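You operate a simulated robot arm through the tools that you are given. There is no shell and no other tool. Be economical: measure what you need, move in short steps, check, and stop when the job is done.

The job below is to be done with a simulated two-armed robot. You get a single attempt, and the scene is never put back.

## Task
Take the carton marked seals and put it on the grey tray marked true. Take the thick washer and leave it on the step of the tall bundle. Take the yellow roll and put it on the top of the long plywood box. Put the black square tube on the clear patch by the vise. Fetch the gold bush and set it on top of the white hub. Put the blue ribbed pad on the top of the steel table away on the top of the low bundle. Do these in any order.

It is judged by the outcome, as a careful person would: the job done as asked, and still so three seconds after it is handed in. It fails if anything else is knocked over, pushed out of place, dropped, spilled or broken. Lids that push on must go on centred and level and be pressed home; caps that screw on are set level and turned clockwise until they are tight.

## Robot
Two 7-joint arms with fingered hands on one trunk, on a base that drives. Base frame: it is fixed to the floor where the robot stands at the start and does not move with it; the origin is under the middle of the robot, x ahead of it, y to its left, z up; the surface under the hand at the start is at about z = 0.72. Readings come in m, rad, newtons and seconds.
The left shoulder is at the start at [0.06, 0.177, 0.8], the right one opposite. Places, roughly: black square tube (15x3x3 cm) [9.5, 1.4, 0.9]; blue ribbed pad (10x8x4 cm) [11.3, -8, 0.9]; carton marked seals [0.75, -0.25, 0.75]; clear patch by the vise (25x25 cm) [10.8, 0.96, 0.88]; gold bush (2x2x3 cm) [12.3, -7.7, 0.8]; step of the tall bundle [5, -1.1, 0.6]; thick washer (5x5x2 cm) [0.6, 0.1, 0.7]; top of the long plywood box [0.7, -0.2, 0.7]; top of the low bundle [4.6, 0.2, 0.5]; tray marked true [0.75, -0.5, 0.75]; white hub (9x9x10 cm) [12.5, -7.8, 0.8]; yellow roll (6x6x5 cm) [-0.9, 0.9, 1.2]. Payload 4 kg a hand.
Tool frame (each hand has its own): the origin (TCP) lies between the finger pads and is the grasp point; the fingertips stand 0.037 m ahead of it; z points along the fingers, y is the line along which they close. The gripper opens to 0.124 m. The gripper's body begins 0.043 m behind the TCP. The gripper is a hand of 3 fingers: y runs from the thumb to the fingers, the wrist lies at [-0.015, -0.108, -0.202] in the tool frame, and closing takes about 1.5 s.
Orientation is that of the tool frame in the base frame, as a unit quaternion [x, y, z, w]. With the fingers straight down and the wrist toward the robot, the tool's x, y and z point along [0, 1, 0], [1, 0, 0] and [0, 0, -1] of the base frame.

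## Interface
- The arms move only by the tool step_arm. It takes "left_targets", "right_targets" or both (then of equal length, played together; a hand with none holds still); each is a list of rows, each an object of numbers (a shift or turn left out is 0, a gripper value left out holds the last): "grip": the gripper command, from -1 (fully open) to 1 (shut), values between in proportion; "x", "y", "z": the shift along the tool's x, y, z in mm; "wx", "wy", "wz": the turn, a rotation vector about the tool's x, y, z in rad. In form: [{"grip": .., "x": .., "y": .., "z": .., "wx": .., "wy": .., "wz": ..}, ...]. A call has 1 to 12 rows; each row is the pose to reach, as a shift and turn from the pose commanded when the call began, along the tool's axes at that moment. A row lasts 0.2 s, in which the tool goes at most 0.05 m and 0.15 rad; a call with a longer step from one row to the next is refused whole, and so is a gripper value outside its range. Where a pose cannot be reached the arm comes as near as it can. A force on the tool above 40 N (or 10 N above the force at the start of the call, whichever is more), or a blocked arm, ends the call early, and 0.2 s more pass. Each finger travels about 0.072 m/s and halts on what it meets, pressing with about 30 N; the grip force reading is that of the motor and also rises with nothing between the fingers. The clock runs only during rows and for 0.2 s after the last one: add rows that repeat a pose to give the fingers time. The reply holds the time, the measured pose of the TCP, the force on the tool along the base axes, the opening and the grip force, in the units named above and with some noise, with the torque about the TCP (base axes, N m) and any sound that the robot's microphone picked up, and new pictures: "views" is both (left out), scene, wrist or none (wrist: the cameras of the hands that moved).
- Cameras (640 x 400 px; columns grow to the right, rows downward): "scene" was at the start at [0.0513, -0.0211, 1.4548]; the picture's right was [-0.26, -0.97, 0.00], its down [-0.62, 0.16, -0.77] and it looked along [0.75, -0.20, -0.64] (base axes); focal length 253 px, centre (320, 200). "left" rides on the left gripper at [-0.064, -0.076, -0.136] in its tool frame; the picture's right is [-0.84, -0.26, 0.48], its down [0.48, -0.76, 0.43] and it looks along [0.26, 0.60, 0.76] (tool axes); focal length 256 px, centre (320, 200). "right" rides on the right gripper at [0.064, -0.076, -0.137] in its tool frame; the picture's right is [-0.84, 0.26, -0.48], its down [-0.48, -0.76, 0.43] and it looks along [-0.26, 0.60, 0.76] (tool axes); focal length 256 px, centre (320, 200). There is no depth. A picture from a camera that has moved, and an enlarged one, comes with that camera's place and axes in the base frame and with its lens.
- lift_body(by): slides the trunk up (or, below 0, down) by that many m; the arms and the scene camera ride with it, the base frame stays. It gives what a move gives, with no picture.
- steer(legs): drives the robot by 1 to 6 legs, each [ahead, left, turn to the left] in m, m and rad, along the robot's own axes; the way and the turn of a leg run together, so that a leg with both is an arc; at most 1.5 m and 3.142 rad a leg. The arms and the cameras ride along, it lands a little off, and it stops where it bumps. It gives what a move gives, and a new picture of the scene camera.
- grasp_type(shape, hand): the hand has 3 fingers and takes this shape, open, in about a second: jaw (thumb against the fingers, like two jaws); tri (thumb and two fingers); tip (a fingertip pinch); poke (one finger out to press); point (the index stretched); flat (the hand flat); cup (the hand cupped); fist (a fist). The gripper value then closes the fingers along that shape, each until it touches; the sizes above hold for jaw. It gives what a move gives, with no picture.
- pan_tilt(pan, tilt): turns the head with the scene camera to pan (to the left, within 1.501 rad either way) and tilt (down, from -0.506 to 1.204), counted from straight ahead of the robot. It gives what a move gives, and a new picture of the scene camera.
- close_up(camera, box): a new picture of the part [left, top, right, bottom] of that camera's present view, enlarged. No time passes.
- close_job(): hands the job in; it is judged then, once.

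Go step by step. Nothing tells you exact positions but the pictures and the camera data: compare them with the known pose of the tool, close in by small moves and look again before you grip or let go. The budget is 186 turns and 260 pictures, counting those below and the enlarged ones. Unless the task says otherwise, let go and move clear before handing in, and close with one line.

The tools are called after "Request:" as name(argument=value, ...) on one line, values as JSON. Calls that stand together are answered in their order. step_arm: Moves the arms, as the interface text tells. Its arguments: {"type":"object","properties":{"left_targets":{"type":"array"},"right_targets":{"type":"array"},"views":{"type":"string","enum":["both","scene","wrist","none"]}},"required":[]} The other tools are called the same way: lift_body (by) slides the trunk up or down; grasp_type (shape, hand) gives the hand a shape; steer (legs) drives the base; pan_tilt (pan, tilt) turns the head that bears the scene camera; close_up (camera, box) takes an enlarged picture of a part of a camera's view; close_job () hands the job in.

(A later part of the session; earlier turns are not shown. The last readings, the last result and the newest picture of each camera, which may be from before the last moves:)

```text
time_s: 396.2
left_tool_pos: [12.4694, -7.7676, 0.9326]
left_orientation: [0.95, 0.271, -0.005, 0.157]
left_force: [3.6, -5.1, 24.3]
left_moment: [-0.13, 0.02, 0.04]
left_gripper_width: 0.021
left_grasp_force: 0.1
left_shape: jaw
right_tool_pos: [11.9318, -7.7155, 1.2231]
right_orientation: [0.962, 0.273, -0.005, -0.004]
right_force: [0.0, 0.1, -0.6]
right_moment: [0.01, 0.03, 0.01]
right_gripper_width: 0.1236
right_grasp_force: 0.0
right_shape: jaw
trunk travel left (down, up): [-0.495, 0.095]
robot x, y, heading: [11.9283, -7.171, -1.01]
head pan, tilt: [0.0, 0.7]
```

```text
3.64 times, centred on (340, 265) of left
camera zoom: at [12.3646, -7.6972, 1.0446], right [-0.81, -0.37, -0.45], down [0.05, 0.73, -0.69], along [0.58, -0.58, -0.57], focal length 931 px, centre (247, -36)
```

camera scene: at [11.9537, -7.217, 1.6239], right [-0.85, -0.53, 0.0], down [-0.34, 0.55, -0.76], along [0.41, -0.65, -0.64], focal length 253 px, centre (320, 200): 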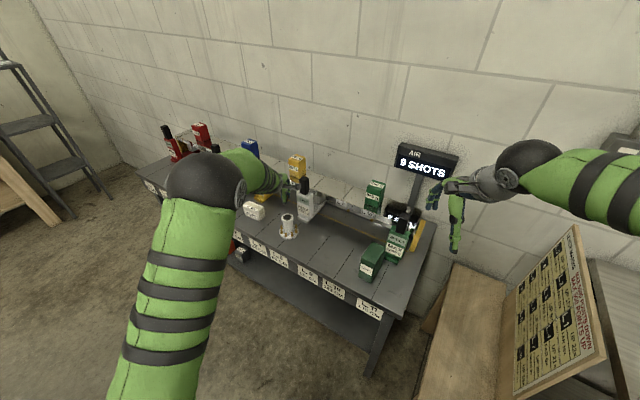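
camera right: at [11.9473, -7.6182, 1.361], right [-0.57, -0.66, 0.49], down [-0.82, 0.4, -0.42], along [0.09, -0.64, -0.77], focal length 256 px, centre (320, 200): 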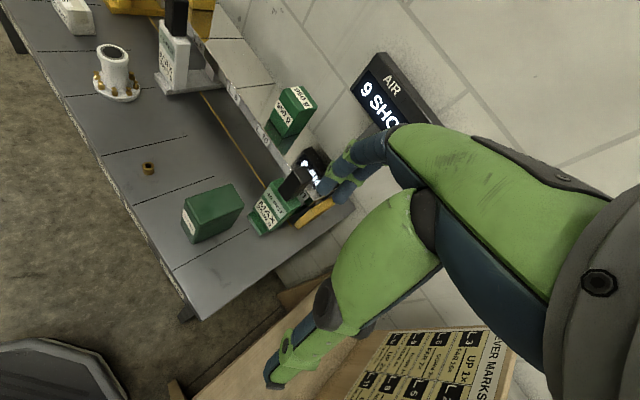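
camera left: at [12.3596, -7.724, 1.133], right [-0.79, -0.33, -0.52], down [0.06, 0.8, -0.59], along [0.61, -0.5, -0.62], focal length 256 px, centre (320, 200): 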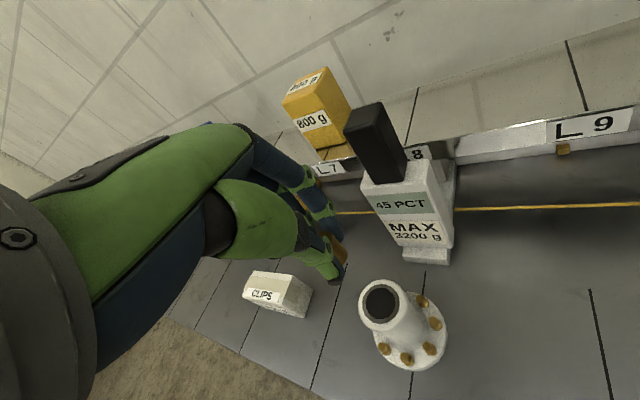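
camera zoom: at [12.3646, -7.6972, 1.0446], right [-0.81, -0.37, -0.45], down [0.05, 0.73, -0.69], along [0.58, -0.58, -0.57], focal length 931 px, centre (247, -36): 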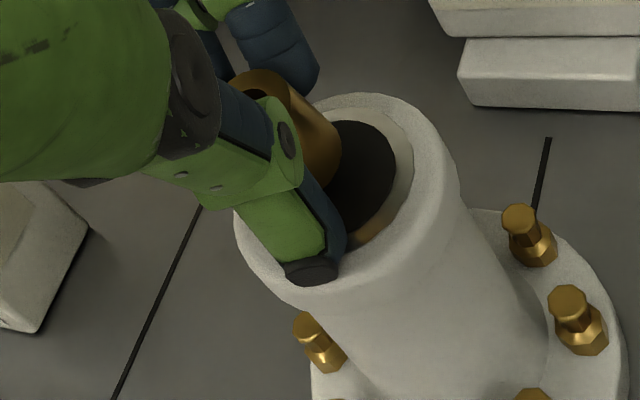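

Hand presses on the rim a bit and the bush is loose. I rise 3 mm, then open further and look.

Request:
step_arm(left_targets=[{"x": -0.15, "y": 0.5, "z": -1.5}, {"x": -0.3, "y": 0.9, "z": -3}, {"x": -0.4, "y": 1.2, "z": -4, "grip": 0.4}, {"x": -0.4, "y": 1.2, "z": -4, "grip": 0.25}, {"x": -0.4, "y": 1.2, "z": -4, "grip": 0.1}], views="none")

Request:
close_up(camera="right", box=[90, 5, 160, 65])

Request:
close_up(camera="left", box=[280, 210, 400, 320])

```text
time_s: 397.4
left_tool_pos: [12.468, -7.7691, 0.9341]
left_orientation: [0.95, 0.27, -0.006, 0.156]
left_force: [3.5, -4.9, 15.4]
left_moment: [-0.1, 0.01, 0.03]
left_gripper_width: 0.0465
left_grasp_force: 0.0
left_shape: jaw
right_tool_pos: [11.9323, -7.7172, 1.2238]
right_orientation: [0.962, 0.273, -0.005, -0.004]
right_force: [-0.2, 1.1, -0.4]
right_moment: [0.01, 0.0, -0.01]
right_gripper_width: 0.1236
right_grasp_force: 0.1
right_shape: jaw
trunk travel left (down, up): [-0.495, 0.095]
robot x, y, heading: [11.9239, -7.1684, -1.009]
head pan, tilt: [0.0, 0.7]
```

```text
6.67 times, centred on (125, 35) of right
camera zoom: at [11.9477, -7.6188, 1.361], right [-0.57, -0.66, 0.48], down [-0.82, 0.39, -0.42], along [0.09, -0.64, -0.77], focal length 1707 px, centre (1620, 1300)
```

zoom: 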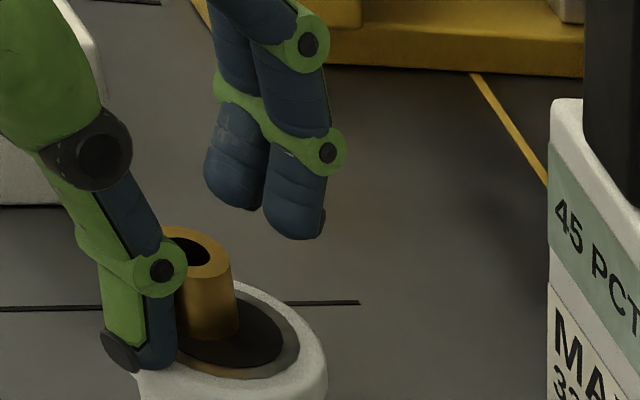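

```text
3.64 times, centred on (340, 265) of left
camera zoom: at [12.3653, -7.6974, 1.0479], right [-0.81, -0.37, -0.46], down [0.05, 0.73, -0.68], along [0.58, -0.58, -0.57], focal length 931 px, centre (247, -36)
```

zoom: 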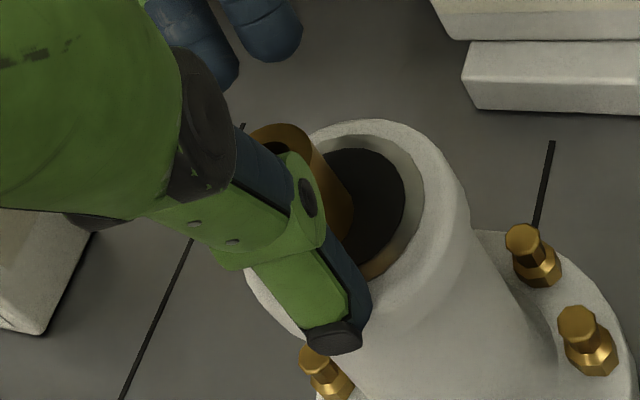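

The bush stands upright on the hub; the thumb is still on the rim and nudged the hub a few mm. I lift straight up to free it.

Request:
step_arm(left_targets=[{"x": -0.2, "y": 0.6, "z": -2}, {"x": -0.4, "y": 1.2, "z": -4}, {"x": -0.6, "y": 1.8, "z": -6}], views="none")

Request:
close_up(camera="right", box=[90, 5, 160, 65])

```text
time_s: 398.2
left_tool_pos: [12.4681, -7.7663, 0.9398]
left_orientation: [0.95, 0.27, -0.006, 0.155]
left_force: [-0.3, 0.0, -0.1]
left_moment: [-0.02, 0.02, 0.02]
left_gripper_width: 0.0554
left_grasp_force: 0.1
left_shape: jaw
right_tool_pos: [11.933, -7.7175, 1.2227]
right_orientation: [0.962, 0.273, -0.005, -0.004]
right_force: [-0.8, 0.6, 0.2]
right_moment: [0.02, 0.0, 0.0]
right_gripper_width: 0.1239
right_grasp_force: 0.0
right_shape: jaw
trunk travel left (down, up): [-0.495, 0.095]
robot x, y, heading: [11.9263, -7.1727, -1.008]
head pan, tilt: [0.0, 0.7]
```

```text
6.67 times, centred on (125, 35) of right
camera zoom: at [11.948, -7.6191, 1.3607], right [-0.57, -0.66, 0.48], down [-0.82, 0.39, -0.42], along [0.09, -0.64, -0.77], focal length 1707 px, centre (1620, 1300)
```

zoom: 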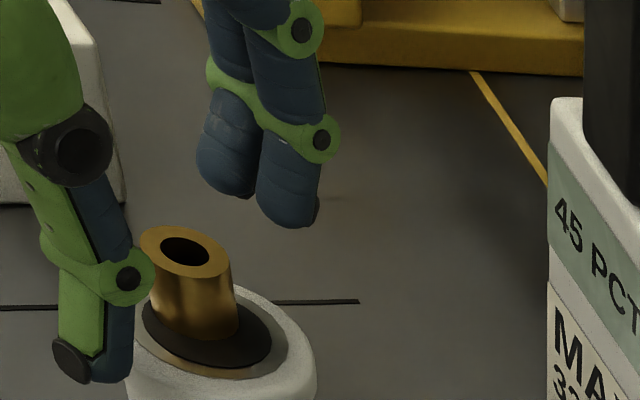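

The bush stands free on the hub. I lift away vertically, then retract.

Request:
step_arm(left_targets=[{"x": -0.9, "y": 2.9, "z": -9.5}, {"x": -2.8, "y": 8.7, "z": -28}, {"x": -5.5, "y": 17.5, "z": -57}, {"x": -9, "y": 29, "z": -95}, {"x": -12, "y": 40, "z": -135}, {"x": -16, "y": 50, "z": -180, "wx": 0.1}, {"x": -18, "y": 50, "z": -220, "wx": 0.2, "wy": 0.05, "grip": -1}, {"x": -18, "y": 20, "z": -245, "wx": 0.28, "wy": 0.09}, {"x": -18, "y": -15, "z": -245, "wx": 0.28, "wy": 0.09}], views="both")

Request:
close_up(camera="scene", box=[240, 180, 340, 260])

```text
time_s: 400.2
left_tool_pos: [12.427, -7.6893, 1.1714]
left_orientation: [0.962, 0.273, 0.0, 0.01]
left_force: [0.5, 0.7, -0.8]
left_moment: [-0.03, 0.02, 0.01]
left_gripper_width: 0.1236
left_grasp_force: 0.1
left_shape: jaw
right_tool_pos: [11.9325, -7.7162, 1.2239]
right_orientation: [0.962, 0.272, -0.005, -0.005]
right_force: [-0.4, 0.2, -0.5]
right_moment: [0.0, -0.01, 0.0]
right_gripper_width: 0.1238
right_grasp_force: 0.1
right_shape: jaw
trunk travel left (down, up): [-0.495, 0.095]
robot x, y, heading: [11.9264, -7.1697, -1.012]
head pan, tilt: [0.0, 0.7]
camera scene: at [11.9537, -7.2163, 1.624], right [-0.85, -0.53, 0.0], down [-0.34, 0.55, -0.77], along [0.41, -0.65, -0.64], focal length 253 px, centre (320, 200)
camera left: at [12.3323, -7.656, 1.3048], right [-0.85, -0.23, -0.48], down [0.01, 0.89, -0.45], along [0.53, -0.39, -0.75], focal length 256 px, centre (320, 200)
```

scene: 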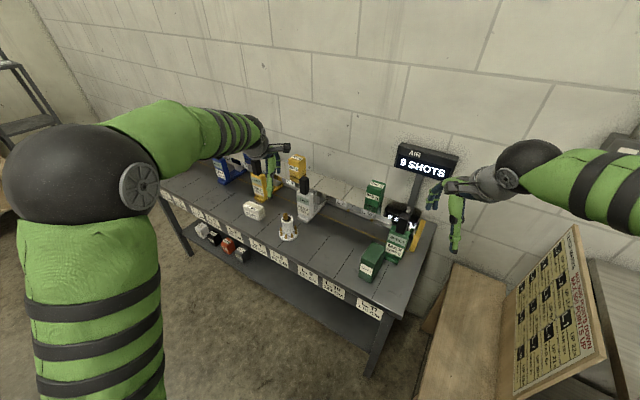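
left: 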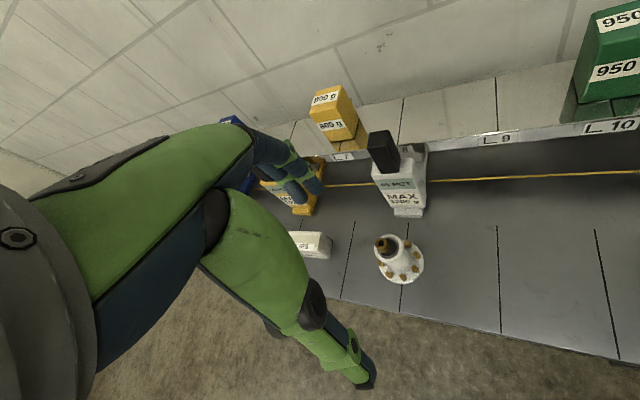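

```text
5.00 times, centred on (290, 220) of scene
camera zoom: at [11.9537, -7.2163, 1.624], right [-0.85, -0.53, 0.0], down [-0.34, 0.55, -0.77], along [0.41, -0.65, -0.64], focal length 1263 px, centre (470, 100)
```

zoom: 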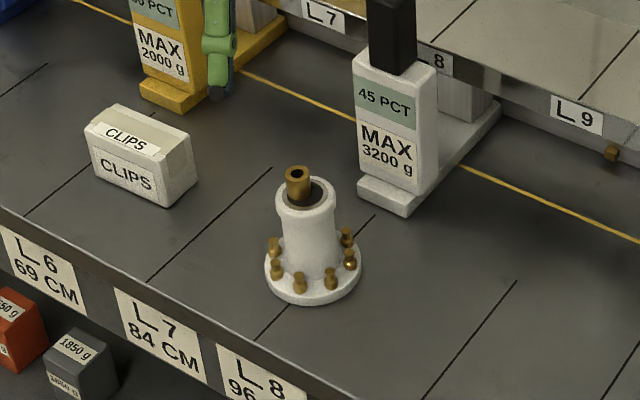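

The bush is standing on the hub. Next the pad: I retract the left hand and drive back along to x≈11.2, facing the bench.

Request:
step_arm(left_targets=[{"y": -40, "z": -10}, {"y": -80, "z": -20}, {"y": -120, "z": -30}, {"y": -155, "z": -30}], views="none")

Request:
steer(legs=[[-0.05, -0.05, 0], [0, 0, -0.55], [-0.05, 0, 0], [0, -0.66, 0], [0, 0, -0.2]])

Request:
pan_tilt(pan=0.0, tilt=0.65)

```text
time_s: 401.2
left_tool_pos: [12.3464, -7.5573, 1.1967]
left_orientation: [0.962, 0.274, -0.001, 0.011]
left_force: [-1.0, -0.2, 0.3]
left_moment: [0.02, 0.01, 0.0]
left_gripper_width: 0.1236
left_grasp_force: 0.1
left_shape: jaw
right_tool_pos: [11.9327, -7.7168, 1.2241]
right_orientation: [0.962, 0.273, -0.005, -0.005]
right_force: [0.1, 0.0, 0.0]
right_moment: [0.03, 0.04, -0.01]
right_gripper_width: 0.1237
right_grasp_force: 0.0
right_shape: jaw
trunk travel left (down, up): [-0.495, 0.095]
robot x, y, heading: [11.9289, -7.1718, -1.016]
head pan, tilt: [0.0, 0.7]
```

```text
time_s: 408.3
left_tool_pos: [11.2448, -7.6903, 1.1962]
left_orientation: [0.996, -0.085, -0.004, 0.007]
left_force: [-0.3, 0.2, 0.2]
left_moment: [0.01, 0.0, 0.01]
left_gripper_width: 0.1234
left_grasp_force: 0.1
left_shape: jaw
right_tool_pos: [10.8284, -7.5354, 1.2234]
right_orientation: [0.996, -0.085, -0.003, -0.006]
right_force: [-0.9, -0.1, 0.1]
right_moment: [0.0, -0.02, 0.0]
right_gripper_width: 0.1237
right_grasp_force: 0.0
right_shape: jaw
trunk travel left (down, up): [-0.495, 0.095]
robot x, y, heading: [11.1862, -7.1253, -1.735]
head pan, tilt: [0.0, 0.7]
camera scene: at [11.1757, -7.1756, 1.6239], right [-0.99, 0.16, 0.0], down [0.11, 0.64, -0.76], along [-0.13, -0.75, -0.64], focal length 253 px, centre (320, 200)
```

scene: 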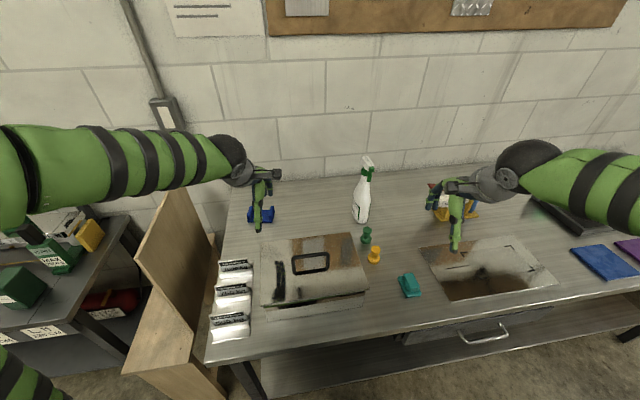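

```text
time_s: 408.9
left_tool_pos: [11.2438, -7.6913, 1.1968]
left_orientation: [0.996, -0.085, -0.004, 0.008]
left_force: [0.6, -0.5, 0.0]
left_moment: [0.02, 0.0, 0.02]
left_gripper_width: 0.1236
left_grasp_force: 0.0
left_shape: jaw
right_tool_pos: [10.8307, -7.5349, 1.2233]
right_orientation: [0.996, -0.085, -0.003, -0.006]
right_force: [-0.6, 0.5, -0.4]
right_moment: [0.0, -0.01, 0.01]
right_gripper_width: 0.1237
right_grasp_force: 0.1
right_shape: jaw
trunk travel left (down, up): [-0.495, 0.095]
robot x, y, heading: [11.1849, -7.1225, -1.734]
head pan, tilt: [0.0, 0.649]
camera scene: at [11.1758, -7.1776, 1.6283], right [-0.99, 0.16, 0.0], down [0.1, 0.6, -0.8], along [-0.13, -0.79, -0.6], focal length 253 px, centre (320, 200)
```

scene: 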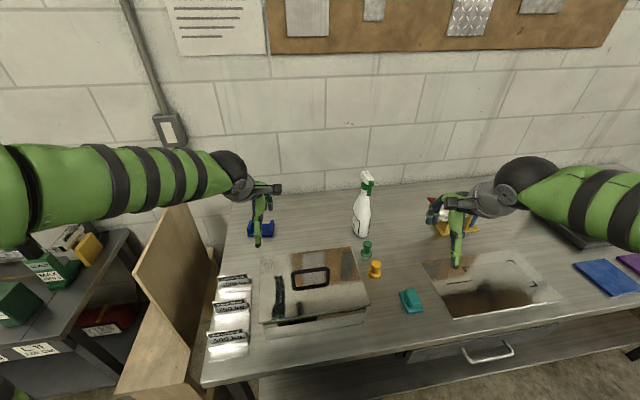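

The robot is well placed: pad 0.81 m ahead, 0.24 left. I turn the left hand 92° so it straddles the ribs, moving above the pad.

Request:
step_arm(left_targets=[{"wz": 0.134, "x": 6, "y": 15, "grip": -1}, {"wz": 0.269, "x": 13, "y": 30}, {"wz": 0.403, "x": 19, "y": 45}, {"wz": 0.538, "x": 26, "y": 60}, {"wz": 0.672, "x": 32, "y": 75}, {"wz": 0.807, "x": 39, "y": 90}, {"wz": 0.941, "x": 45, "y": 105, "z": 10}, {"wz": 1.075, "x": 52, "y": 120, "z": 20}, {"wz": 1.21, "x": 58, "y": 135, "z": 30}, {"wz": 1.344, "x": 65, "y": 150, "z": 40}, {"wz": 1.479, "x": 71, "y": 165, "z": 50}, {"wz": 1.613, "x": 77, "y": 180, "z": 60}])

```text
time_s: 411.5
left_tool_pos: [11.2893, -7.8818, 1.1379]
left_orientation: [-0.627, 0.779, -0.002, -0.009]
left_force: [-0.6, 0.1, 0.2]
left_moment: [0.01, 0.03, 0.0]
left_gripper_width: 0.1238
left_grasp_force: 0.1
left_shape: jaw
right_tool_pos: [10.83, -7.5363, 1.2235]
right_orientation: [0.996, -0.085, -0.002, -0.007]
right_force: [0.3, 0.5, 0.2]
right_moment: [-0.01, -0.04, 0.01]
right_gripper_width: 0.1239
right_grasp_force: 0.0
right_shape: jaw
trunk travel left (down, up): [-0.495, 0.095]
robot x, y, heading: [11.1846, -7.1201, -1.738]
head pan, tilt: [0.0, 0.649]
camera scene: at [11.1757, -7.1788, 1.6283], right [-0.99, 0.16, 0.0], down [0.1, 0.6, -0.8], along [-0.13, -0.79, -0.61], focal length 253 px, centre (320, 200)
camera left: at [11.3782, -7.8337, 1.2719], right [0.42, 0.76, -0.5], down [0.64, -0.64, -0.43], along [-0.65, -0.13, -0.75], focal length 256 px, centre (320, 200)
```

scene: 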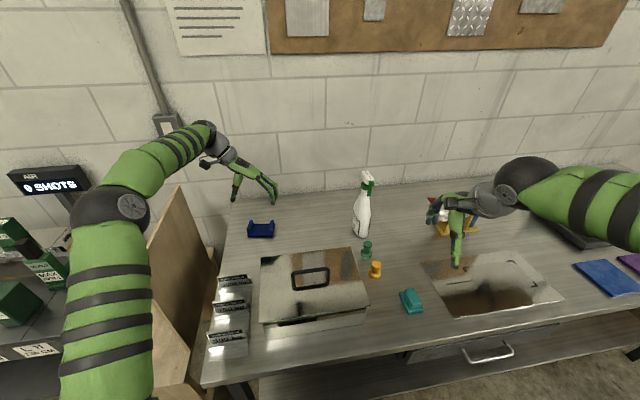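
left: 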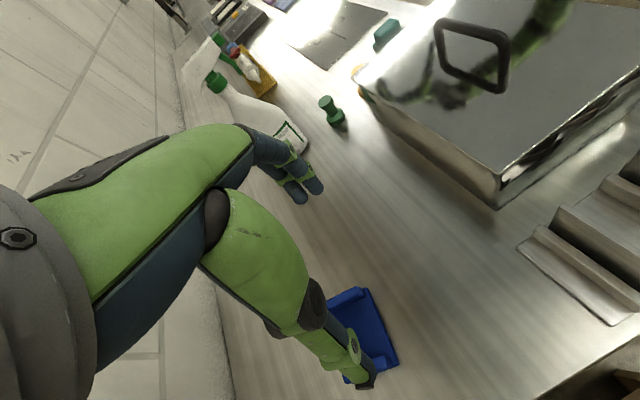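

Aligned with the pad. I tilt the hand forward 0.3 rad, move over the pad's centre and look.

Request:
step_arm(left_targets=[{"wy": 0.06, "x": 15, "y": -4, "z": 10}, {"wy": 0.12, "x": 30, "y": -8, "z": 30}, {"wy": 0.18, "x": 45, "y": -12, "z": 55}, {"wy": 0.24, "x": 58, "y": -15, "z": 80}, {"wy": 0.3, "x": 68, "y": -17, "z": 105}, {"wy": 0.3, "x": 68, "y": -17, "z": 118}, {"wy": 0.3, "x": 68, "y": -17, "z": 118}])

```text
time_s: 413.1
left_tool_pos: [11.2906, -7.9536, 1.0231]
left_orientation: [-0.62, 0.768, -0.098, -0.126]
left_force: [-0.7, 0.7, 0.9]
left_moment: [0.01, 0.01, 0.02]
left_gripper_width: 0.1236
left_grasp_force: 0.0
left_shape: jaw
right_tool_pos: [10.8301, -7.5361, 1.2227]
right_orientation: [0.996, -0.085, -0.004, -0.005]
right_force: [0.3, 0.5, -0.6]
right_moment: [0.0, 0.0, 0.04]
right_gripper_width: 0.1236
right_grasp_force: 0.2
right_shape: jaw
trunk travel left (down, up): [-0.495, 0.095]
robot x, y, heading: [11.1858, -7.1237, -1.737]
head pan, tilt: [0.0, 0.649]
camera scene: at [11.1758, -7.1777, 1.6283], right [-0.99, 0.16, 0.0], down [0.1, 0.6, -0.8], along [-0.13, -0.79, -0.6], focal length 253 px, centre (320, 200)
camera left: at [11.3871, -7.868, 1.1313], right [0.38, 0.58, -0.72], down [0.62, -0.74, -0.27], along [-0.69, -0.34, -0.64], focal length 256 px, centre (320, 200)
```

scene: 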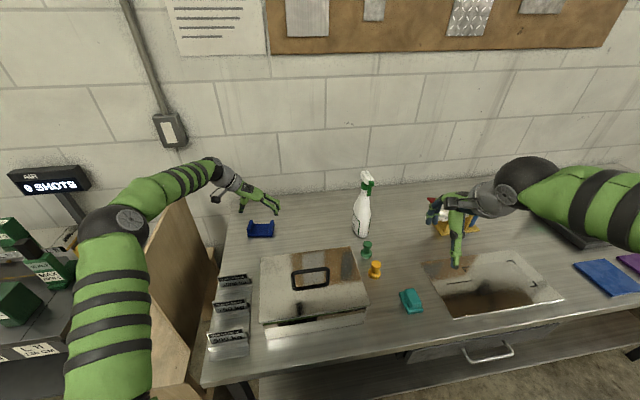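
left: 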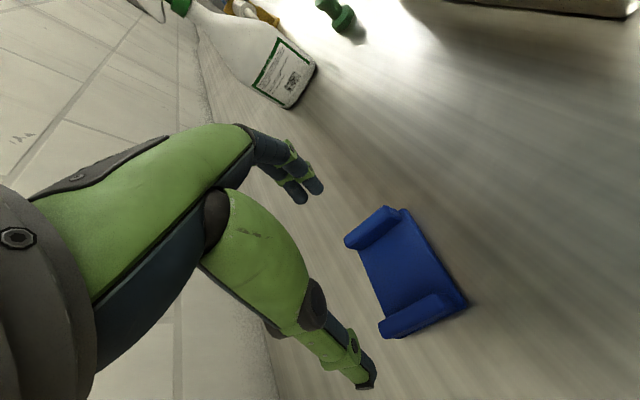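

The ribs' outer faces are about 0.09 apart, centred at (11.295, -7.950), inside the open fingers. I descend vertically around it.

Request:
step_arm(left_targets=[{"x": -10, "y": -3.5, "z": 5}, {"x": -18, "y": -3.5, "z": 28}, {"x": -25, "y": -3.5, "z": 48}, {"x": -31, "y": -3.5, "z": 62}, {"x": -33.5, "y": -3.5, "z": 68}, {"x": -33.5, "y": -3.5, "z": 68}], views="wrist")

```text
time_s: 414.5
left_tool_pos: [11.2954, -7.9424, 0.9482]
left_orientation: [-0.621, 0.768, -0.097, -0.125]
left_force: [0.2, 0.8, -0.4]
left_moment: [-0.01, 0.0, -0.01]
left_gripper_width: 0.1238
left_grasp_force: 0.0
left_shape: jaw
right_tool_pos: [10.8294, -7.5363, 1.2236]
right_orientation: [0.996, -0.085, -0.004, -0.006]
right_force: [-1.3, 0.5, -0.4]
right_moment: [0.01, 0.0, 0.02]
right_gripper_width: 0.1236
right_grasp_force: 0.1
right_shape: jaw
trunk travel left (down, up): [-0.495, 0.095]
robot x, y, heading: [11.1898, -7.1201, -1.733]
head pan, tilt: [0.0, 0.649]
camera left: at [11.3918, -7.8573, 1.0555], right [0.38, 0.58, -0.72], down [0.62, -0.74, -0.27], along [-0.69, -0.34, -0.64], focal length 256 px, centre (320, 200)
```

left: 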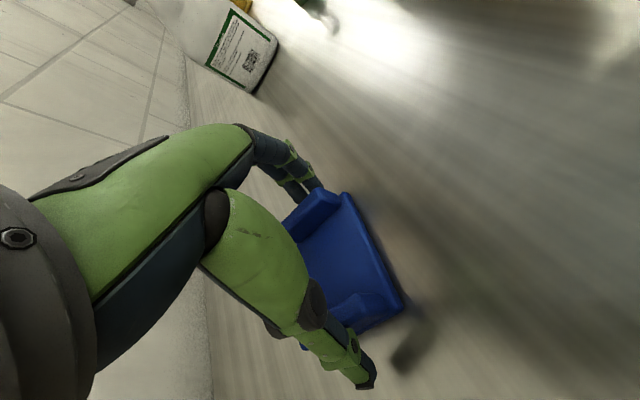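

Straddled without contact. I close.

Request:
step_arm(left_targets=[{"grip": -0.5}, {"grip": 0}, {"grip": 1}, {"grip": 1}, {"grip": 1}, {"grip": 1}], views="none")

Request:
close_up(camera="left", box=[230, 130, 450, 400])

```text
time_s: 415.9
left_tool_pos: [11.2958, -7.9426, 0.9477]
left_orientation: [-0.62, 0.769, -0.097, -0.125]
left_force: [2.1, -0.4, 0.2]
left_moment: [-0.04, -0.11, 0.05]
left_gripper_width: 0.0962
left_grasp_force: 29.8
left_shape: jaw
right_tool_pos: [10.8295, -7.5336, 1.2234]
right_orientation: [0.996, -0.086, -0.003, -0.006]
right_force: [0.0, 0.7, 1.0]
right_moment: [0.0, 0.01, -0.03]
right_gripper_width: 0.1239
right_grasp_force: 0.0
right_shape: jaw
trunk travel left (down, up): [-0.495, 0.095]
robot x, y, heading: [11.1863, -7.1211, -1.733]
head pan, tilt: [0.0, 0.649]
```

```text
1.48 times, centred on (340, 265) of left
camera zoom: at [11.392, -7.8573, 1.0559], right [0.38, 0.58, -0.72], down [0.62, -0.74, -0.27], along [-0.69, -0.34, -0.64], focal length 379 px, centre (290, 104)
```

zoom: 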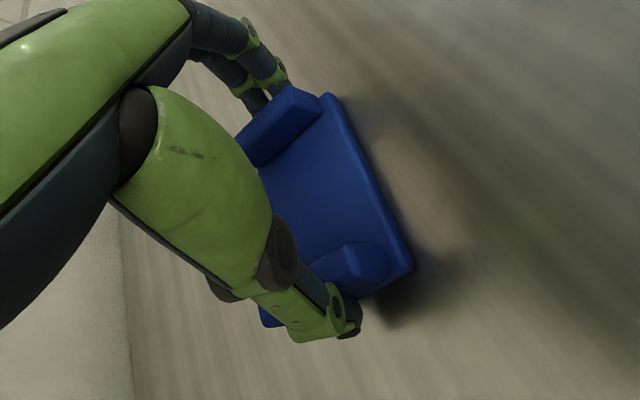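

Gripped at 0.096. I lift gently and check.

Request:
step_arm(left_targets=[{"x": 1.5, "z": -5}, {"x": 4, "z": -13}, {"x": 8, "z": -25}, {"x": 12, "z": -40}, {"x": 12, "z": -40}], views="wrist")

```text
time_s: 417.1
left_tool_pos: [11.2971, -7.943, 0.9899]
left_orientation: [-0.621, 0.768, -0.098, -0.125]
left_force: [0.2, -0.4, -0.8]
left_moment: [0.0, -0.04, 0.01]
left_gripper_width: 0.0961
left_grasp_force: 29.9
left_shape: jaw
right_tool_pos: [10.8316, -7.5356, 1.2233]
right_orientation: [0.996, -0.085, -0.004, -0.006]
right_force: [-0.2, -0.3, -0.8]
right_moment: [0.01, -0.01, 0.02]
right_gripper_width: 0.124
right_grasp_force: 0.1
right_shape: jaw
trunk travel left (down, up): [-0.495, 0.095]
robot x, y, heading: [11.1871, -7.1186, -1.737]
head pan, tilt: [0.0, 0.649]
camera left: at [11.3932, -7.8575, 1.0982], right [0.38, 0.58, -0.72], down [0.62, -0.74, -0.27], along [-0.69, -0.34, -0.64], focal length 256 px, centre (320, 200)
```

left: 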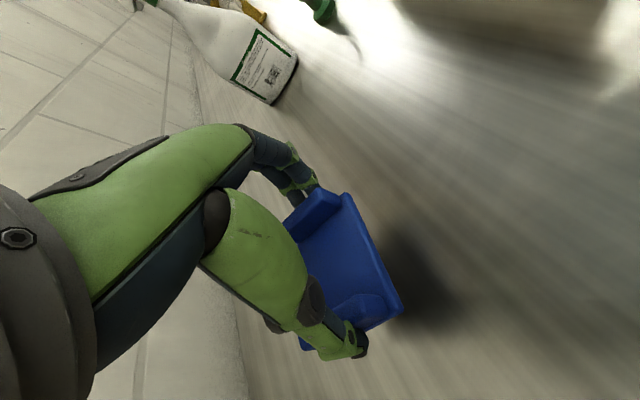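

Held firmly. I raise the pad and retract it towards me.

Request:
step_arm(left_targets=[{"x": 12, "z": -40}, {"x": 25, "z": -80}, {"x": 38, "z": -120}, {"x": 50, "z": -162}, {"x": 15, "z": -172}, {"x": -23, "z": -184}, {"x": -61, "z": -196}, {"x": -99, "z": -208}, {"x": -137, "z": -220}, {"x": -175, "z": -232}, {"x": -205, "z": -241}, {"x": -217, "z": -245}])

```text
time_s: 419.7
left_tool_pos: [11.3552, -7.6653, 1.1549]
left_orientation: [-0.621, 0.767, -0.098, -0.125]
left_force: [-0.4, 0.6, -1.3]
left_moment: [0.03, 0.0, -0.01]
left_gripper_width: 0.0961
left_grasp_force: 29.9
left_shape: jaw
right_tool_pos: [10.8314, -7.5362, 1.2233]
right_orientation: [0.996, -0.085, -0.003, -0.005]
right_force: [0.4, 0.0, -0.1]
right_moment: [0.0, 0.04, 0.01]
right_gripper_width: 0.1236
right_grasp_force: 0.1
right_shape: jaw
trunk travel left (down, up): [-0.495, 0.095]
robot x, y, heading: [11.1865, -7.1211, -1.737]
head pan, tilt: [0.0, 0.649]
camera scene: at [11.1758, -7.1776, 1.6283], right [-0.99, 0.16, 0.0], down [0.1, 0.6, -0.8], along [-0.13, -0.79, -0.6], focal length 253 px, centre (320, 200)
camera left: at [11.4518, -7.5796, 1.2618], right [0.38, 0.58, -0.72], down [0.62, -0.74, -0.27], along [-0.69, -0.34, -0.64], focal length 256 px, centre (320, 200)
```

scene: 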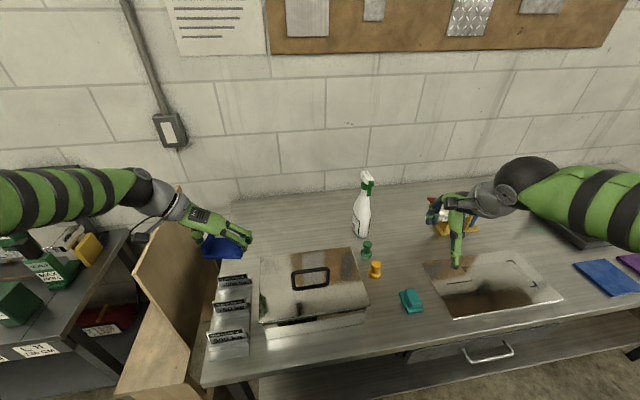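
left: 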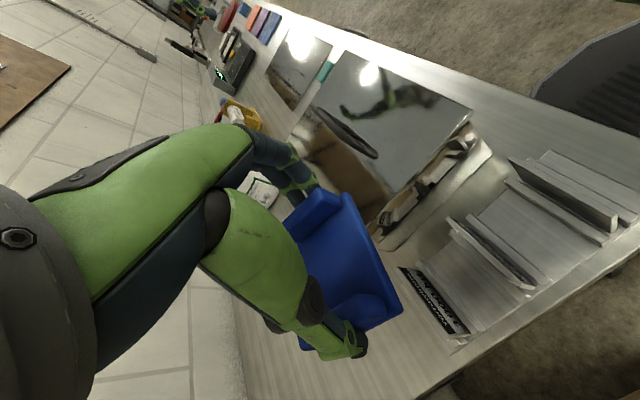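

I step right, back off from the bench, and go west along the corridor.

Request:
steer(legs=[[0, -0.3, 0], [-0.5, 0, 0.165], [0, -1.5, 0], [0, -1.5, 0], [0, -0.45, 0]])

Request:
pan_tilt(pan=-0.6, tilt=0.4)

```text
time_s: 440.8
left_tool_pos: [7.6974, -7.0352, 1.1543]
left_orientation: [-0.677, 0.719, -0.106, -0.117]
left_force: [-0.5, 0.5, -0.8]
left_moment: [0.0, -0.01, 0.01]
left_gripper_width: 0.0961
left_grasp_force: 30.0
left_shape: jaw
right_tool_pos: [7.1573, -6.9863, 1.2242]
right_orientation: [1.0, -0.01, -0.002, -0.006]
right_force: [0.4, 0.9, 0.7]
right_moment: [0.03, 0.04, -0.01]
right_gripper_width: 0.1238
right_grasp_force: 0.0
right_shape: jaw
trunk travel left (down, up): [-0.495, 0.095]
robot x, y, heading: [7.447, -6.5282, -1.59]
head pan, tilt: [0.0, 0.649]
camera scene: at [7.4456, -6.5804, 1.6283], right [-1.0, 0.01, 0.0], down [0.01, 0.6, -0.8], along [-0.01, -0.8, -0.6], focal length 253 px, centre (320, 200)
```

scene: 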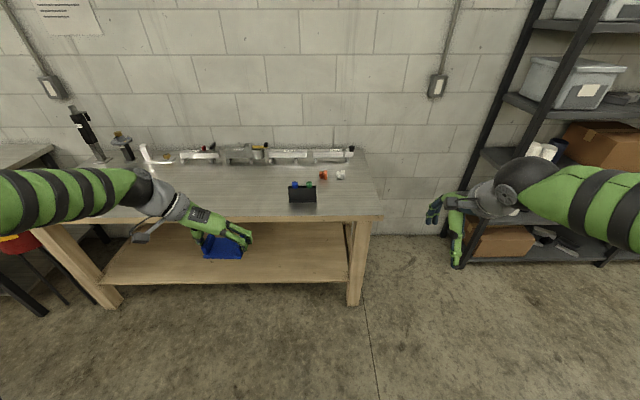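

```text
time_s: 441.8
left_tool_pos: [7.6979, -7.0352, 1.1534]
left_orientation: [-0.677, 0.719, -0.106, -0.118]
left_force: [0.9, -0.4, -1.7]
left_moment: [0.01, -0.03, 0.01]
left_gripper_width: 0.0961
left_grasp_force: 29.8
left_shape: jaw
right_tool_pos: [7.1591, -6.9871, 1.2232]
right_orientation: [1.0, -0.009, -0.004, -0.006]
right_force: [0.5, 0.1, 1.0]
right_moment: [-0.03, -0.01, 0.02]
right_gripper_width: 0.1236
right_grasp_force: 0.0
right_shape: jaw
trunk travel left (down, up): [-0.495, 0.095]
robot x, y, heading: [7.4499, -6.5283, -1.585]
head pan, tilt: [-0.6, 0.4]
camera scene: at [7.3945, -6.5694, 1.6508], right [-0.82, 0.58, 0.0], down [0.22, 0.32, -0.92], along [-0.53, -0.75, -0.39], focal length 253 px, centre (320, 200)
```

scene: 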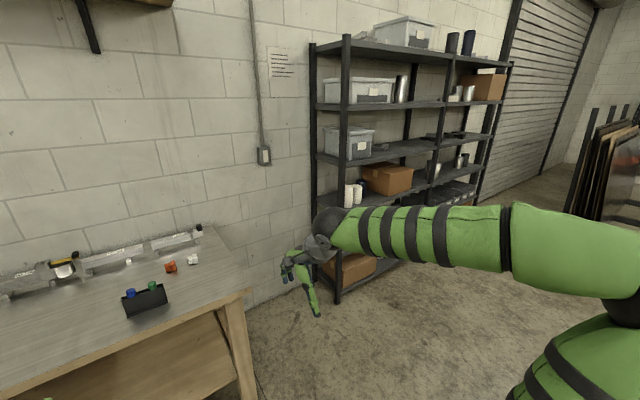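

The pad is secure. I drive back north along the aisle in reverse.

Request:
steer(legs=[[-1.5, 0, 0.015], [-1.5, 0, 0], [-1.5, 0, 0], [-1.5, 0, 0], [-1.5, 0, 0], [-1.0, 0, 0]])

Request:
steer(legs=[[0, -1.5, 0], [0, -1.4, 0]])

Request:
pan_tilt(pan=0.1, tilt=0.6)

```text
time_s: 482.1
left_tool_pos: [7.4896, 1.4782, 1.1546]
left_orientation: [0.71, -0.686, 0.113, 0.113]
left_force: [-0.2, 0.2, -0.6]
left_moment: [-0.02, 0.02, -0.01]
left_gripper_width: 0.0965
left_grasp_force: 29.7
left_shape: jaw
right_tool_pos: [6.9491, 1.478, 1.2234]
right_orientation: [0.999, 0.038, -0.004, -0.006]
right_force: [-0.3, 0.6, -0.1]
right_moment: [0.01, -0.01, 0.01]
right_gripper_width: 0.1236
right_grasp_force: 0.0
right_shape: jaw
trunk travel left (down, up): [-0.495, 0.095]
robot x, y, heading: [7.1935, 1.9633, -1.49]
head pan, tilt: [-0.6, 0.4]
camera scene: at [7.1442, 1.915, 1.6508], right [-0.87, 0.5, 0.0], down [0.19, 0.34, -0.92], along [-0.46, -0.8, -0.39], focal length 253 px, centre (320, 200)
```

scene: 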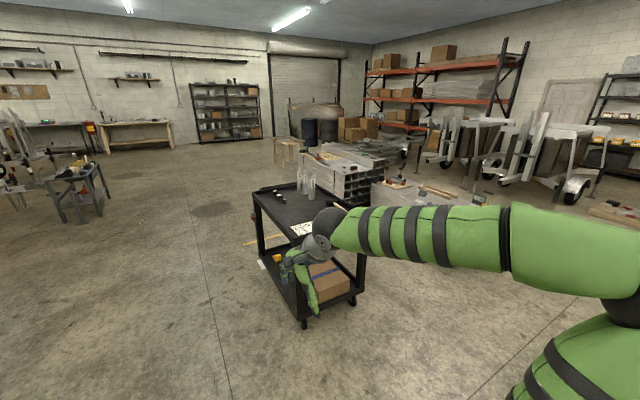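

```text
time_s: 496.1
left_tool_pos: [4.6135, 1.2459, 1.1545]
left_orientation: [0.709, -0.687, 0.112, 0.112]
left_force: [-0.4, 0.4, -1.7]
left_moment: [0.01, 0.0, -0.01]
left_gripper_width: 0.0961
left_grasp_force: 30.3
left_shape: jaw
right_tool_pos: [4.0737, 1.244, 1.2229]
right_orientation: [0.999, 0.036, -0.003, -0.004]
right_force: [-0.2, -0.3, 0.5]
right_moment: [0.0, 0.02, -0.04]
right_gripper_width: 0.1239
right_grasp_force: 0.1
right_shape: jaw
trunk travel left (down, up): [-0.495, 0.095]
robot x, y, heading: [4.3229, 1.7284, -1.492]
head pan, tilt: [-0.6, 0.4]
camera scene: at [4.2691, 1.6818, 1.6508], right [-0.87, 0.5, 0.0], down [0.19, 0.34, -0.92], along [-0.46, -0.8, -0.39], focal length 253 px, centre (320, 200)
```

scene: 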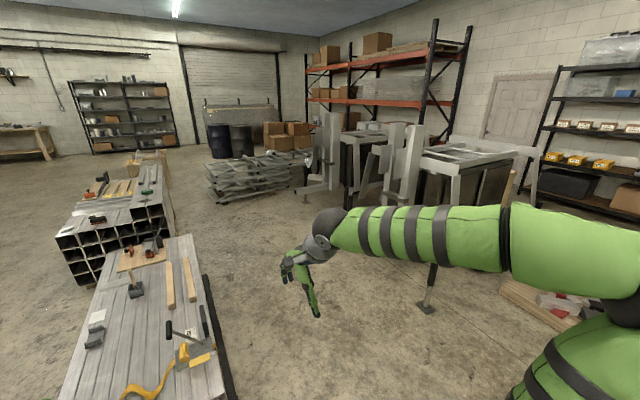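

```text
time_s: 497.1
left_tool_pos: [4.6152, 1.2454, 1.154]
left_orientation: [0.709, -0.687, 0.112, 0.112]
left_force: [-0.3, 0.0, -1.1]
left_moment: [0.01, -0.02, -0.02]
left_gripper_width: 0.0963
left_grasp_force: 30.2
left_shape: jaw
right_tool_pos: [4.0741, 1.2448, 1.2229]
right_orientation: [0.999, 0.037, -0.004, -0.006]
right_force: [0.2, 0.6, -0.1]
right_moment: [0.02, 0.0, 0.0]
right_gripper_width: 0.1238
right_grasp_force: 0.0
right_shape: jaw
trunk travel left (down, up): [-0.495, 0.095]
robot x, y, heading: [4.3223, 1.73, -1.493]
head pan, tilt: [0.099, 0.6]
camera scene: at [4.3312, 1.6752, 1.6326], right [-0.98, -0.18, 0.0], down [-0.1, 0.56, -0.83], along [0.15, -0.81, -0.56], focal length 253 px, centre (320, 200)
```

scene: 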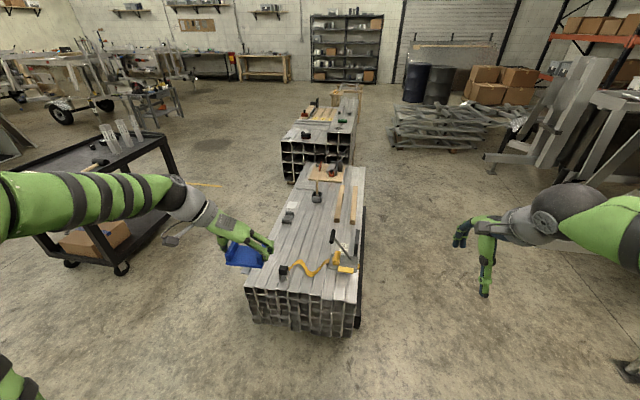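

Request:
close_up(camera="scene", box=[220, 150, 400, 350])

```text
2.00 times, centred on (310, 250) of scene
camera zoom: at [4.3312, 1.6752, 1.6326], right [-0.98, -0.18, 0.0], down [-0.1, 0.56, -0.83], along [0.15, -0.81, -0.56], focal length 505 px, centre (340, 100)
```

zoom: 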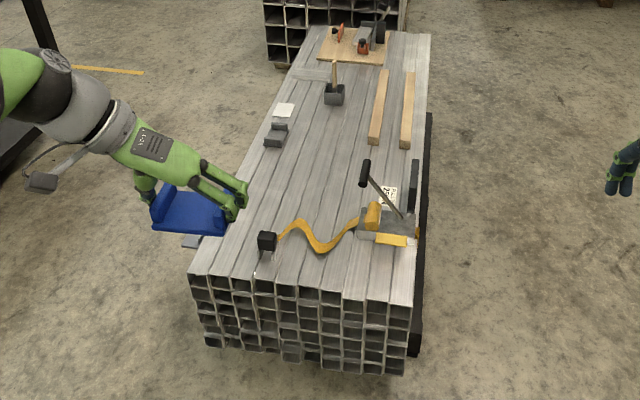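

The clear stretch of the low bundle's top is around (4.66, 0.44), between the strap and the grey plates. I position the robot and lower the trunk.

Request:
steer(legs=[[0, 0, -0.078], [0, 0.14, 0], [0.43, 0, 0]])

Request:
lift_body(by=-0.35)

Request:
pan_tilt(pan=0.2, tilt=0.75)

```text
time_s: 501.2
left_tool_pos: [4.7114, 0.792, 1.1541]
left_orientation: [-0.68, 0.716, -0.107, -0.117]
left_force: [-0.4, -0.3, -1.0]
left_moment: [0.0, 0.01, 0.02]
left_gripper_width: 0.0959
left_grasp_force: 29.8
left_shape: jaw
right_tool_pos: [4.1728, 0.8371, 1.2229]
right_orientation: [1.0, -0.006, -0.003, -0.006]
right_force: [0.4, -1.0, -0.6]
right_moment: [0.01, -0.01, -0.02]
right_gripper_width: 0.1236
right_grasp_force: 0.0
right_shape: jaw
trunk travel left (down, up): [-0.495, 0.095]
robot x, y, heading: [4.4587, 1.3005, -1.576]
head pan, tilt: [0.099, 0.6]
camera scene: at [4.4664, 1.2442, 1.6325], right [-1.0, -0.09, 0.0], down [-0.05, 0.56, -0.82], along [0.08, -0.82, -0.57], focal length 253 px, centre (320, 200)
```

scene: 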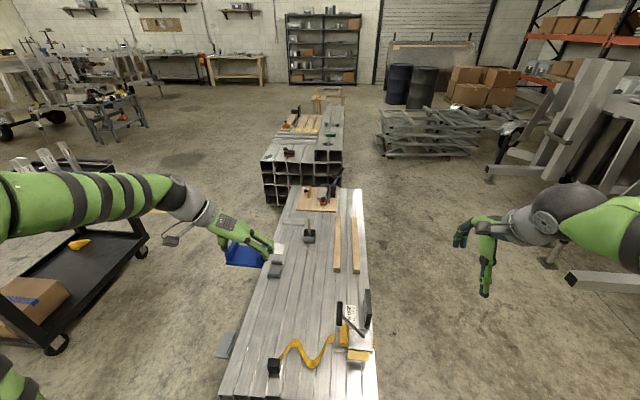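

```text
time_s: 504.6
left_tool_pos: [4.712, 0.7918, 0.8035]
left_orientation: [-0.679, 0.717, -0.107, -0.116]
left_force: [-1.1, -0.3, -0.6]
left_moment: [0.03, -0.01, 0.01]
left_gripper_width: 0.096
left_grasp_force: 29.4
left_shape: jaw
right_tool_pos: [4.1717, 0.838, 0.8731]
right_orientation: [1.0, -0.007, -0.004, -0.006]
right_force: [-0.6, -0.3, 0.0]
right_moment: [-0.02, -0.01, 0.0]
right_gripper_width: 0.1236
right_grasp_force: 0.0
right_shape: jaw
trunk travel left (down, up): [-0.145, 0.445]
robot x, y, heading: [4.4616, 1.3033, -1.582]
head pan, tilt: [0.099, 0.6]
```

```text
time_s: 505.3
left_tool_pos: [4.7113, 0.7934, 0.8029]
left_orientation: [-0.679, 0.717, -0.107, -0.116]
left_force: [0.5, 0.0, -0.3]
left_moment: [0.02, 0.0, -0.02]
left_gripper_width: 0.096
left_grasp_force: 29.5
left_shape: jaw
right_tool_pos: [4.1727, 0.8385, 0.8739]
right_orientation: [1.0, -0.006, -0.003, -0.006]
right_force: [0.3, 0.6, 0.3]
right_moment: [0.0, 0.0, 0.01]
right_gripper_width: 0.1239
right_grasp_force: 0.1
right_shape: jaw
trunk travel left (down, up): [-0.145, 0.445]
robot x, y, heading: [4.4577, 1.3019, -1.575]
head pan, tilt: [0.201, 0.75]
camera scene: at [4.4742, 1.2518, 1.2697], right [-0.98, -0.19, 0.0], down [-0.13, 0.67, -0.73], along [0.14, -0.72, -0.68], focal length 253 px, centre (320, 200)
```

scene: 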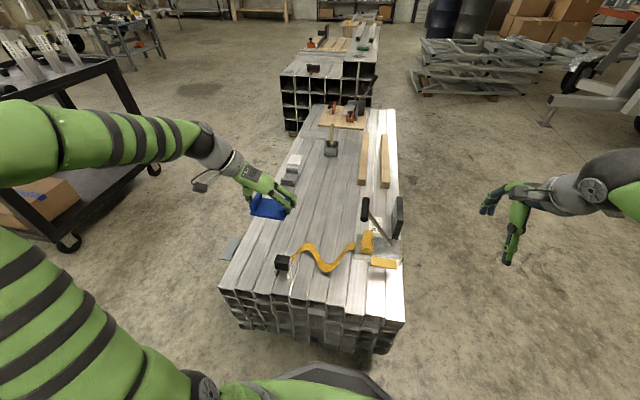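

I move the pad forward over the clear spot (4.655, 0.455).

Request:
step_arm(left_targets=[{"x": 40, "y": 5, "z": 13}, {"x": 80, "y": 9, "z": 26}, {"x": 120, "y": 14, "z": 39}, {"x": 160, "y": 19, "z": 52}, {"x": 200, "y": 24, "z": 66}, {"x": 240, "y": 29, "z": 79}, {"x": 280, "y": 33, "z": 92}, {"x": 305, "y": 36, "z": 100}, {"x": 317, "y": 38, "z": 104}, {"x": 317, "y": 38, "z": 104}])

```text
time_s: 507.5
left_tool_pos: [4.6566, 0.4627, 0.8045]
left_orientation: [-0.68, 0.716, -0.108, -0.116]
left_force: [-0.1, 0.5, -0.9]
left_moment: [0.01, 0.02, -0.02]
left_gripper_width: 0.0961
left_grasp_force: 30.8
left_shape: jaw
right_tool_pos: [4.172, 0.8386, 0.8733]
right_orientation: [1.0, -0.006, -0.003, -0.006]
right_force: [-0.3, -0.6, 0.2]
right_moment: [0.0, -0.01, 0.03]
right_gripper_width: 0.1238
right_grasp_force: 0.0
right_shape: jaw
trunk travel left (down, up): [-0.145, 0.445]
robot x, y, heading: [4.4587, 1.3037, -1.576]
head pan, tilt: [0.201, 0.75]
camera scene: at [4.474, 1.2516, 1.2697], right [-0.98, -0.19, 0.0], down [-0.13, 0.67, -0.73], along [0.14, -0.72, -0.68], focal length 253 px, centre (320, 200)
camera left: at [4.7377, 0.5619, 0.9121], right [0.29, 0.63, -0.72], down [0.72, -0.64, -0.27], along [-0.63, -0.45, -0.64], focal length 256 px, centre (320, 200)
```

scene: 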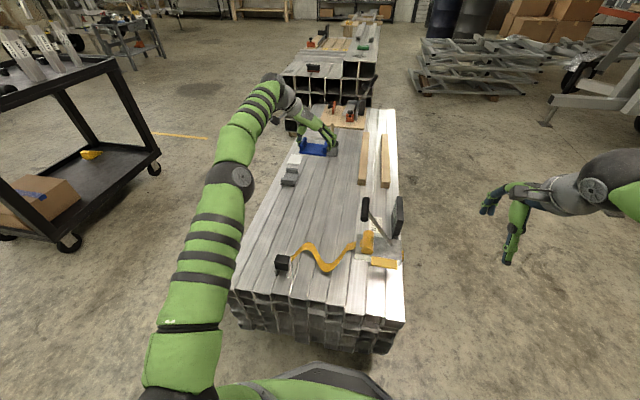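
left: 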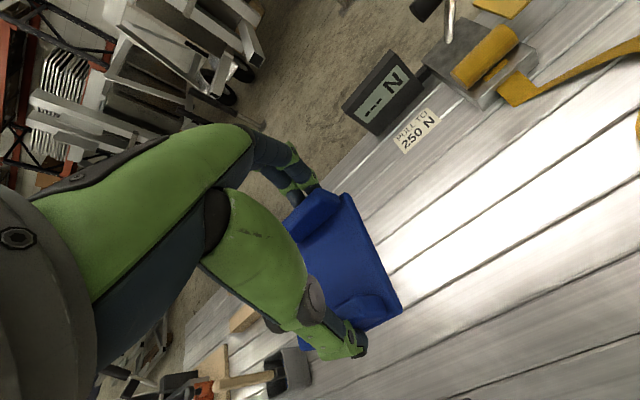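

Plain tubes lie below. I descend vertically to just above the top.

Request:
step_arm(left_targets=[{"x": -14, "z": 43}, {"x": -28, "z": 86}, {"x": -42, "z": 129}, {"x": -53, "z": 162}, {"x": -60, "z": 183}, {"x": -65, "z": 198}, {"x": -65, "z": 198}])

```text
time_s: 509.1
left_tool_pos: [4.6539, 0.4618, 0.5959]
left_orientation: [-0.68, 0.716, -0.107, -0.117]
left_force: [-0.6, 0.4, -1.8]
left_moment: [-0.02, -0.04, 0.03]
left_gripper_width: 0.0961
left_grasp_force: 30.3
left_shape: jaw
right_tool_pos: [4.1731, 0.8377, 0.8721]
right_orientation: [1.0, -0.006, -0.003, -0.006]
right_force: [0.5, 0.0, -0.1]
right_moment: [-0.01, -0.03, 0.02]
right_gripper_width: 0.1235
right_grasp_force: 0.0
right_shape: jaw
trunk travel left (down, up): [-0.145, 0.445]
robot x, y, heading: [4.4622, 1.3011, -1.579]
head pan, tilt: [0.201, 0.75]
camera scene: at [4.4742, 1.2517, 1.2697], right [-0.98, -0.19, 0.0], down [-0.13, 0.67, -0.73], along [0.14, -0.72, -0.68], focal length 253 px, centre (320, 200)
camera left: at [4.7356, 0.5609, 0.704], right [0.29, 0.63, -0.72], down [0.72, -0.64, -0.27], along [-0.63, -0.45, -0.64], focal length 256 px, centre (320, 200)
```

scene: 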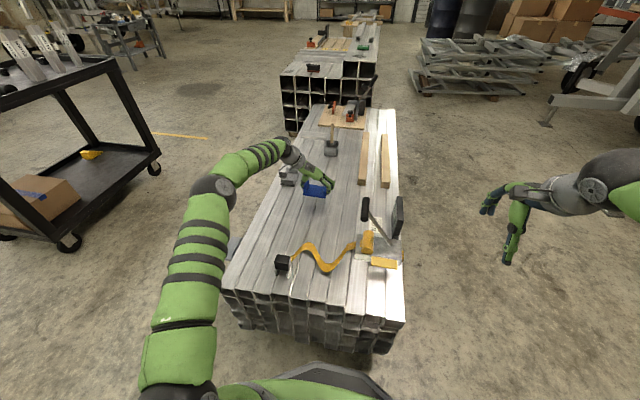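
left: 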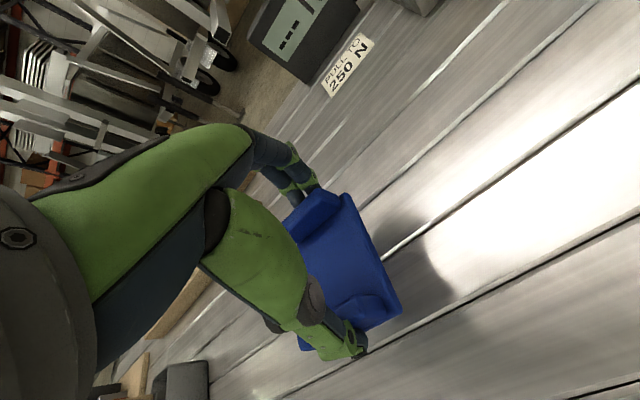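

Request:
step_arm(left_targets=[{"x": -4, "z": 12}, {"x": -8, "z": 24}, {"x": -10, "z": 31}, {"x": -11.5, "z": 35}, {"x": -13, "z": 39}], views="wrist")

```text
time_s: 510.3
left_tool_pos: [4.6541, 0.4617, 0.5555]
left_orientation: [-0.68, 0.716, -0.107, -0.117]
left_force: [0.6, -0.6, -1.6]
left_moment: [-0.01, -0.05, -0.02]
left_gripper_width: 0.0961
left_grasp_force: 29.9
left_shape: jaw
right_tool_pos: [4.1743, 0.8376, 0.8729]
right_orientation: [1.0, -0.006, -0.004, -0.006]
right_force: [-0.5, 0.6, 0.6]
right_moment: [0.01, -0.01, 0.01]
right_gripper_width: 0.1237
right_grasp_force: 0.1
right_shape: jaw
trunk travel left (down, up): [-0.145, 0.445]
robot x, y, heading: [4.4591, 1.3055, -1.575]
head pan, tilt: [0.201, 0.75]
camera left: at [4.7362, 0.5612, 0.6636], right [0.29, 0.63, -0.72], down [0.72, -0.64, -0.27], along [-0.63, -0.45, -0.64], focal length 256 px, centre (320, 200)
```

left: 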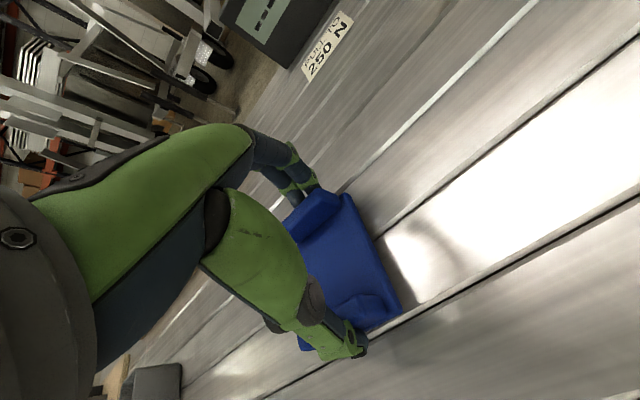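

Request:
step_arm(left_targets=[{"x": -1, "z": 3}, {"x": -2, "z": 6}, {"x": -3, "z": 9}, {"x": -4, "z": 12}, {"x": -5, "z": 15}, {"x": -6, "z": 18}], views="wrist")

```text
time_s: 511.7
left_tool_pos: [4.6536, 0.4617, 0.5458]
left_orientation: [-0.68, 0.715, -0.11, -0.123]
left_force: [2.0, 6.9, 20.8]
left_moment: [0.08, -0.31, 0.07]
left_gripper_width: 0.095
left_grasp_force: 30.4
left_shape: jaw
right_tool_pos: [4.1716, 0.8387, 0.8735]
right_orientation: [1.0, -0.006, -0.004, -0.006]
right_force: [-0.3, 0.3, -0.7]
right_moment: [0.02, 0.01, 0.01]
right_gripper_width: 0.1234
right_grasp_force: 0.0
right_shape: jaw
trunk travel left (down, up): [-0.145, 0.445]
robot x, y, heading: [4.4611, 1.307, -1.579]
head pan, tilt: [0.201, 0.75]
stopped in row 6 (left hand): the force on the tool passed its limit at 43 N (the readings are from after the stop); the commanded pose is now the measured one
camera left: at [4.7355, 0.5615, 0.6526], right [0.28, 0.62, -0.73], down [0.72, -0.64, -0.26], along [-0.63, -0.46, -0.63], focal length 256 px, centre (320, 200)
```

left: 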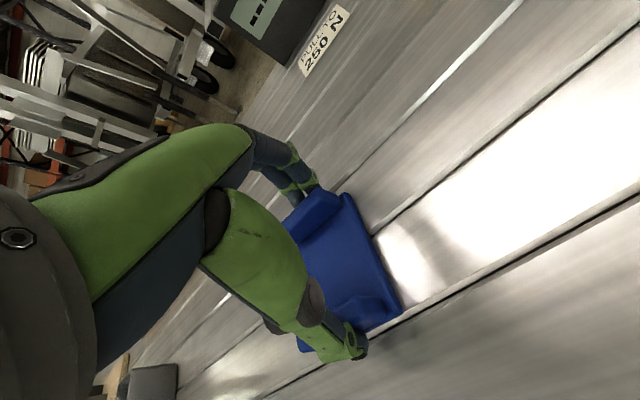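

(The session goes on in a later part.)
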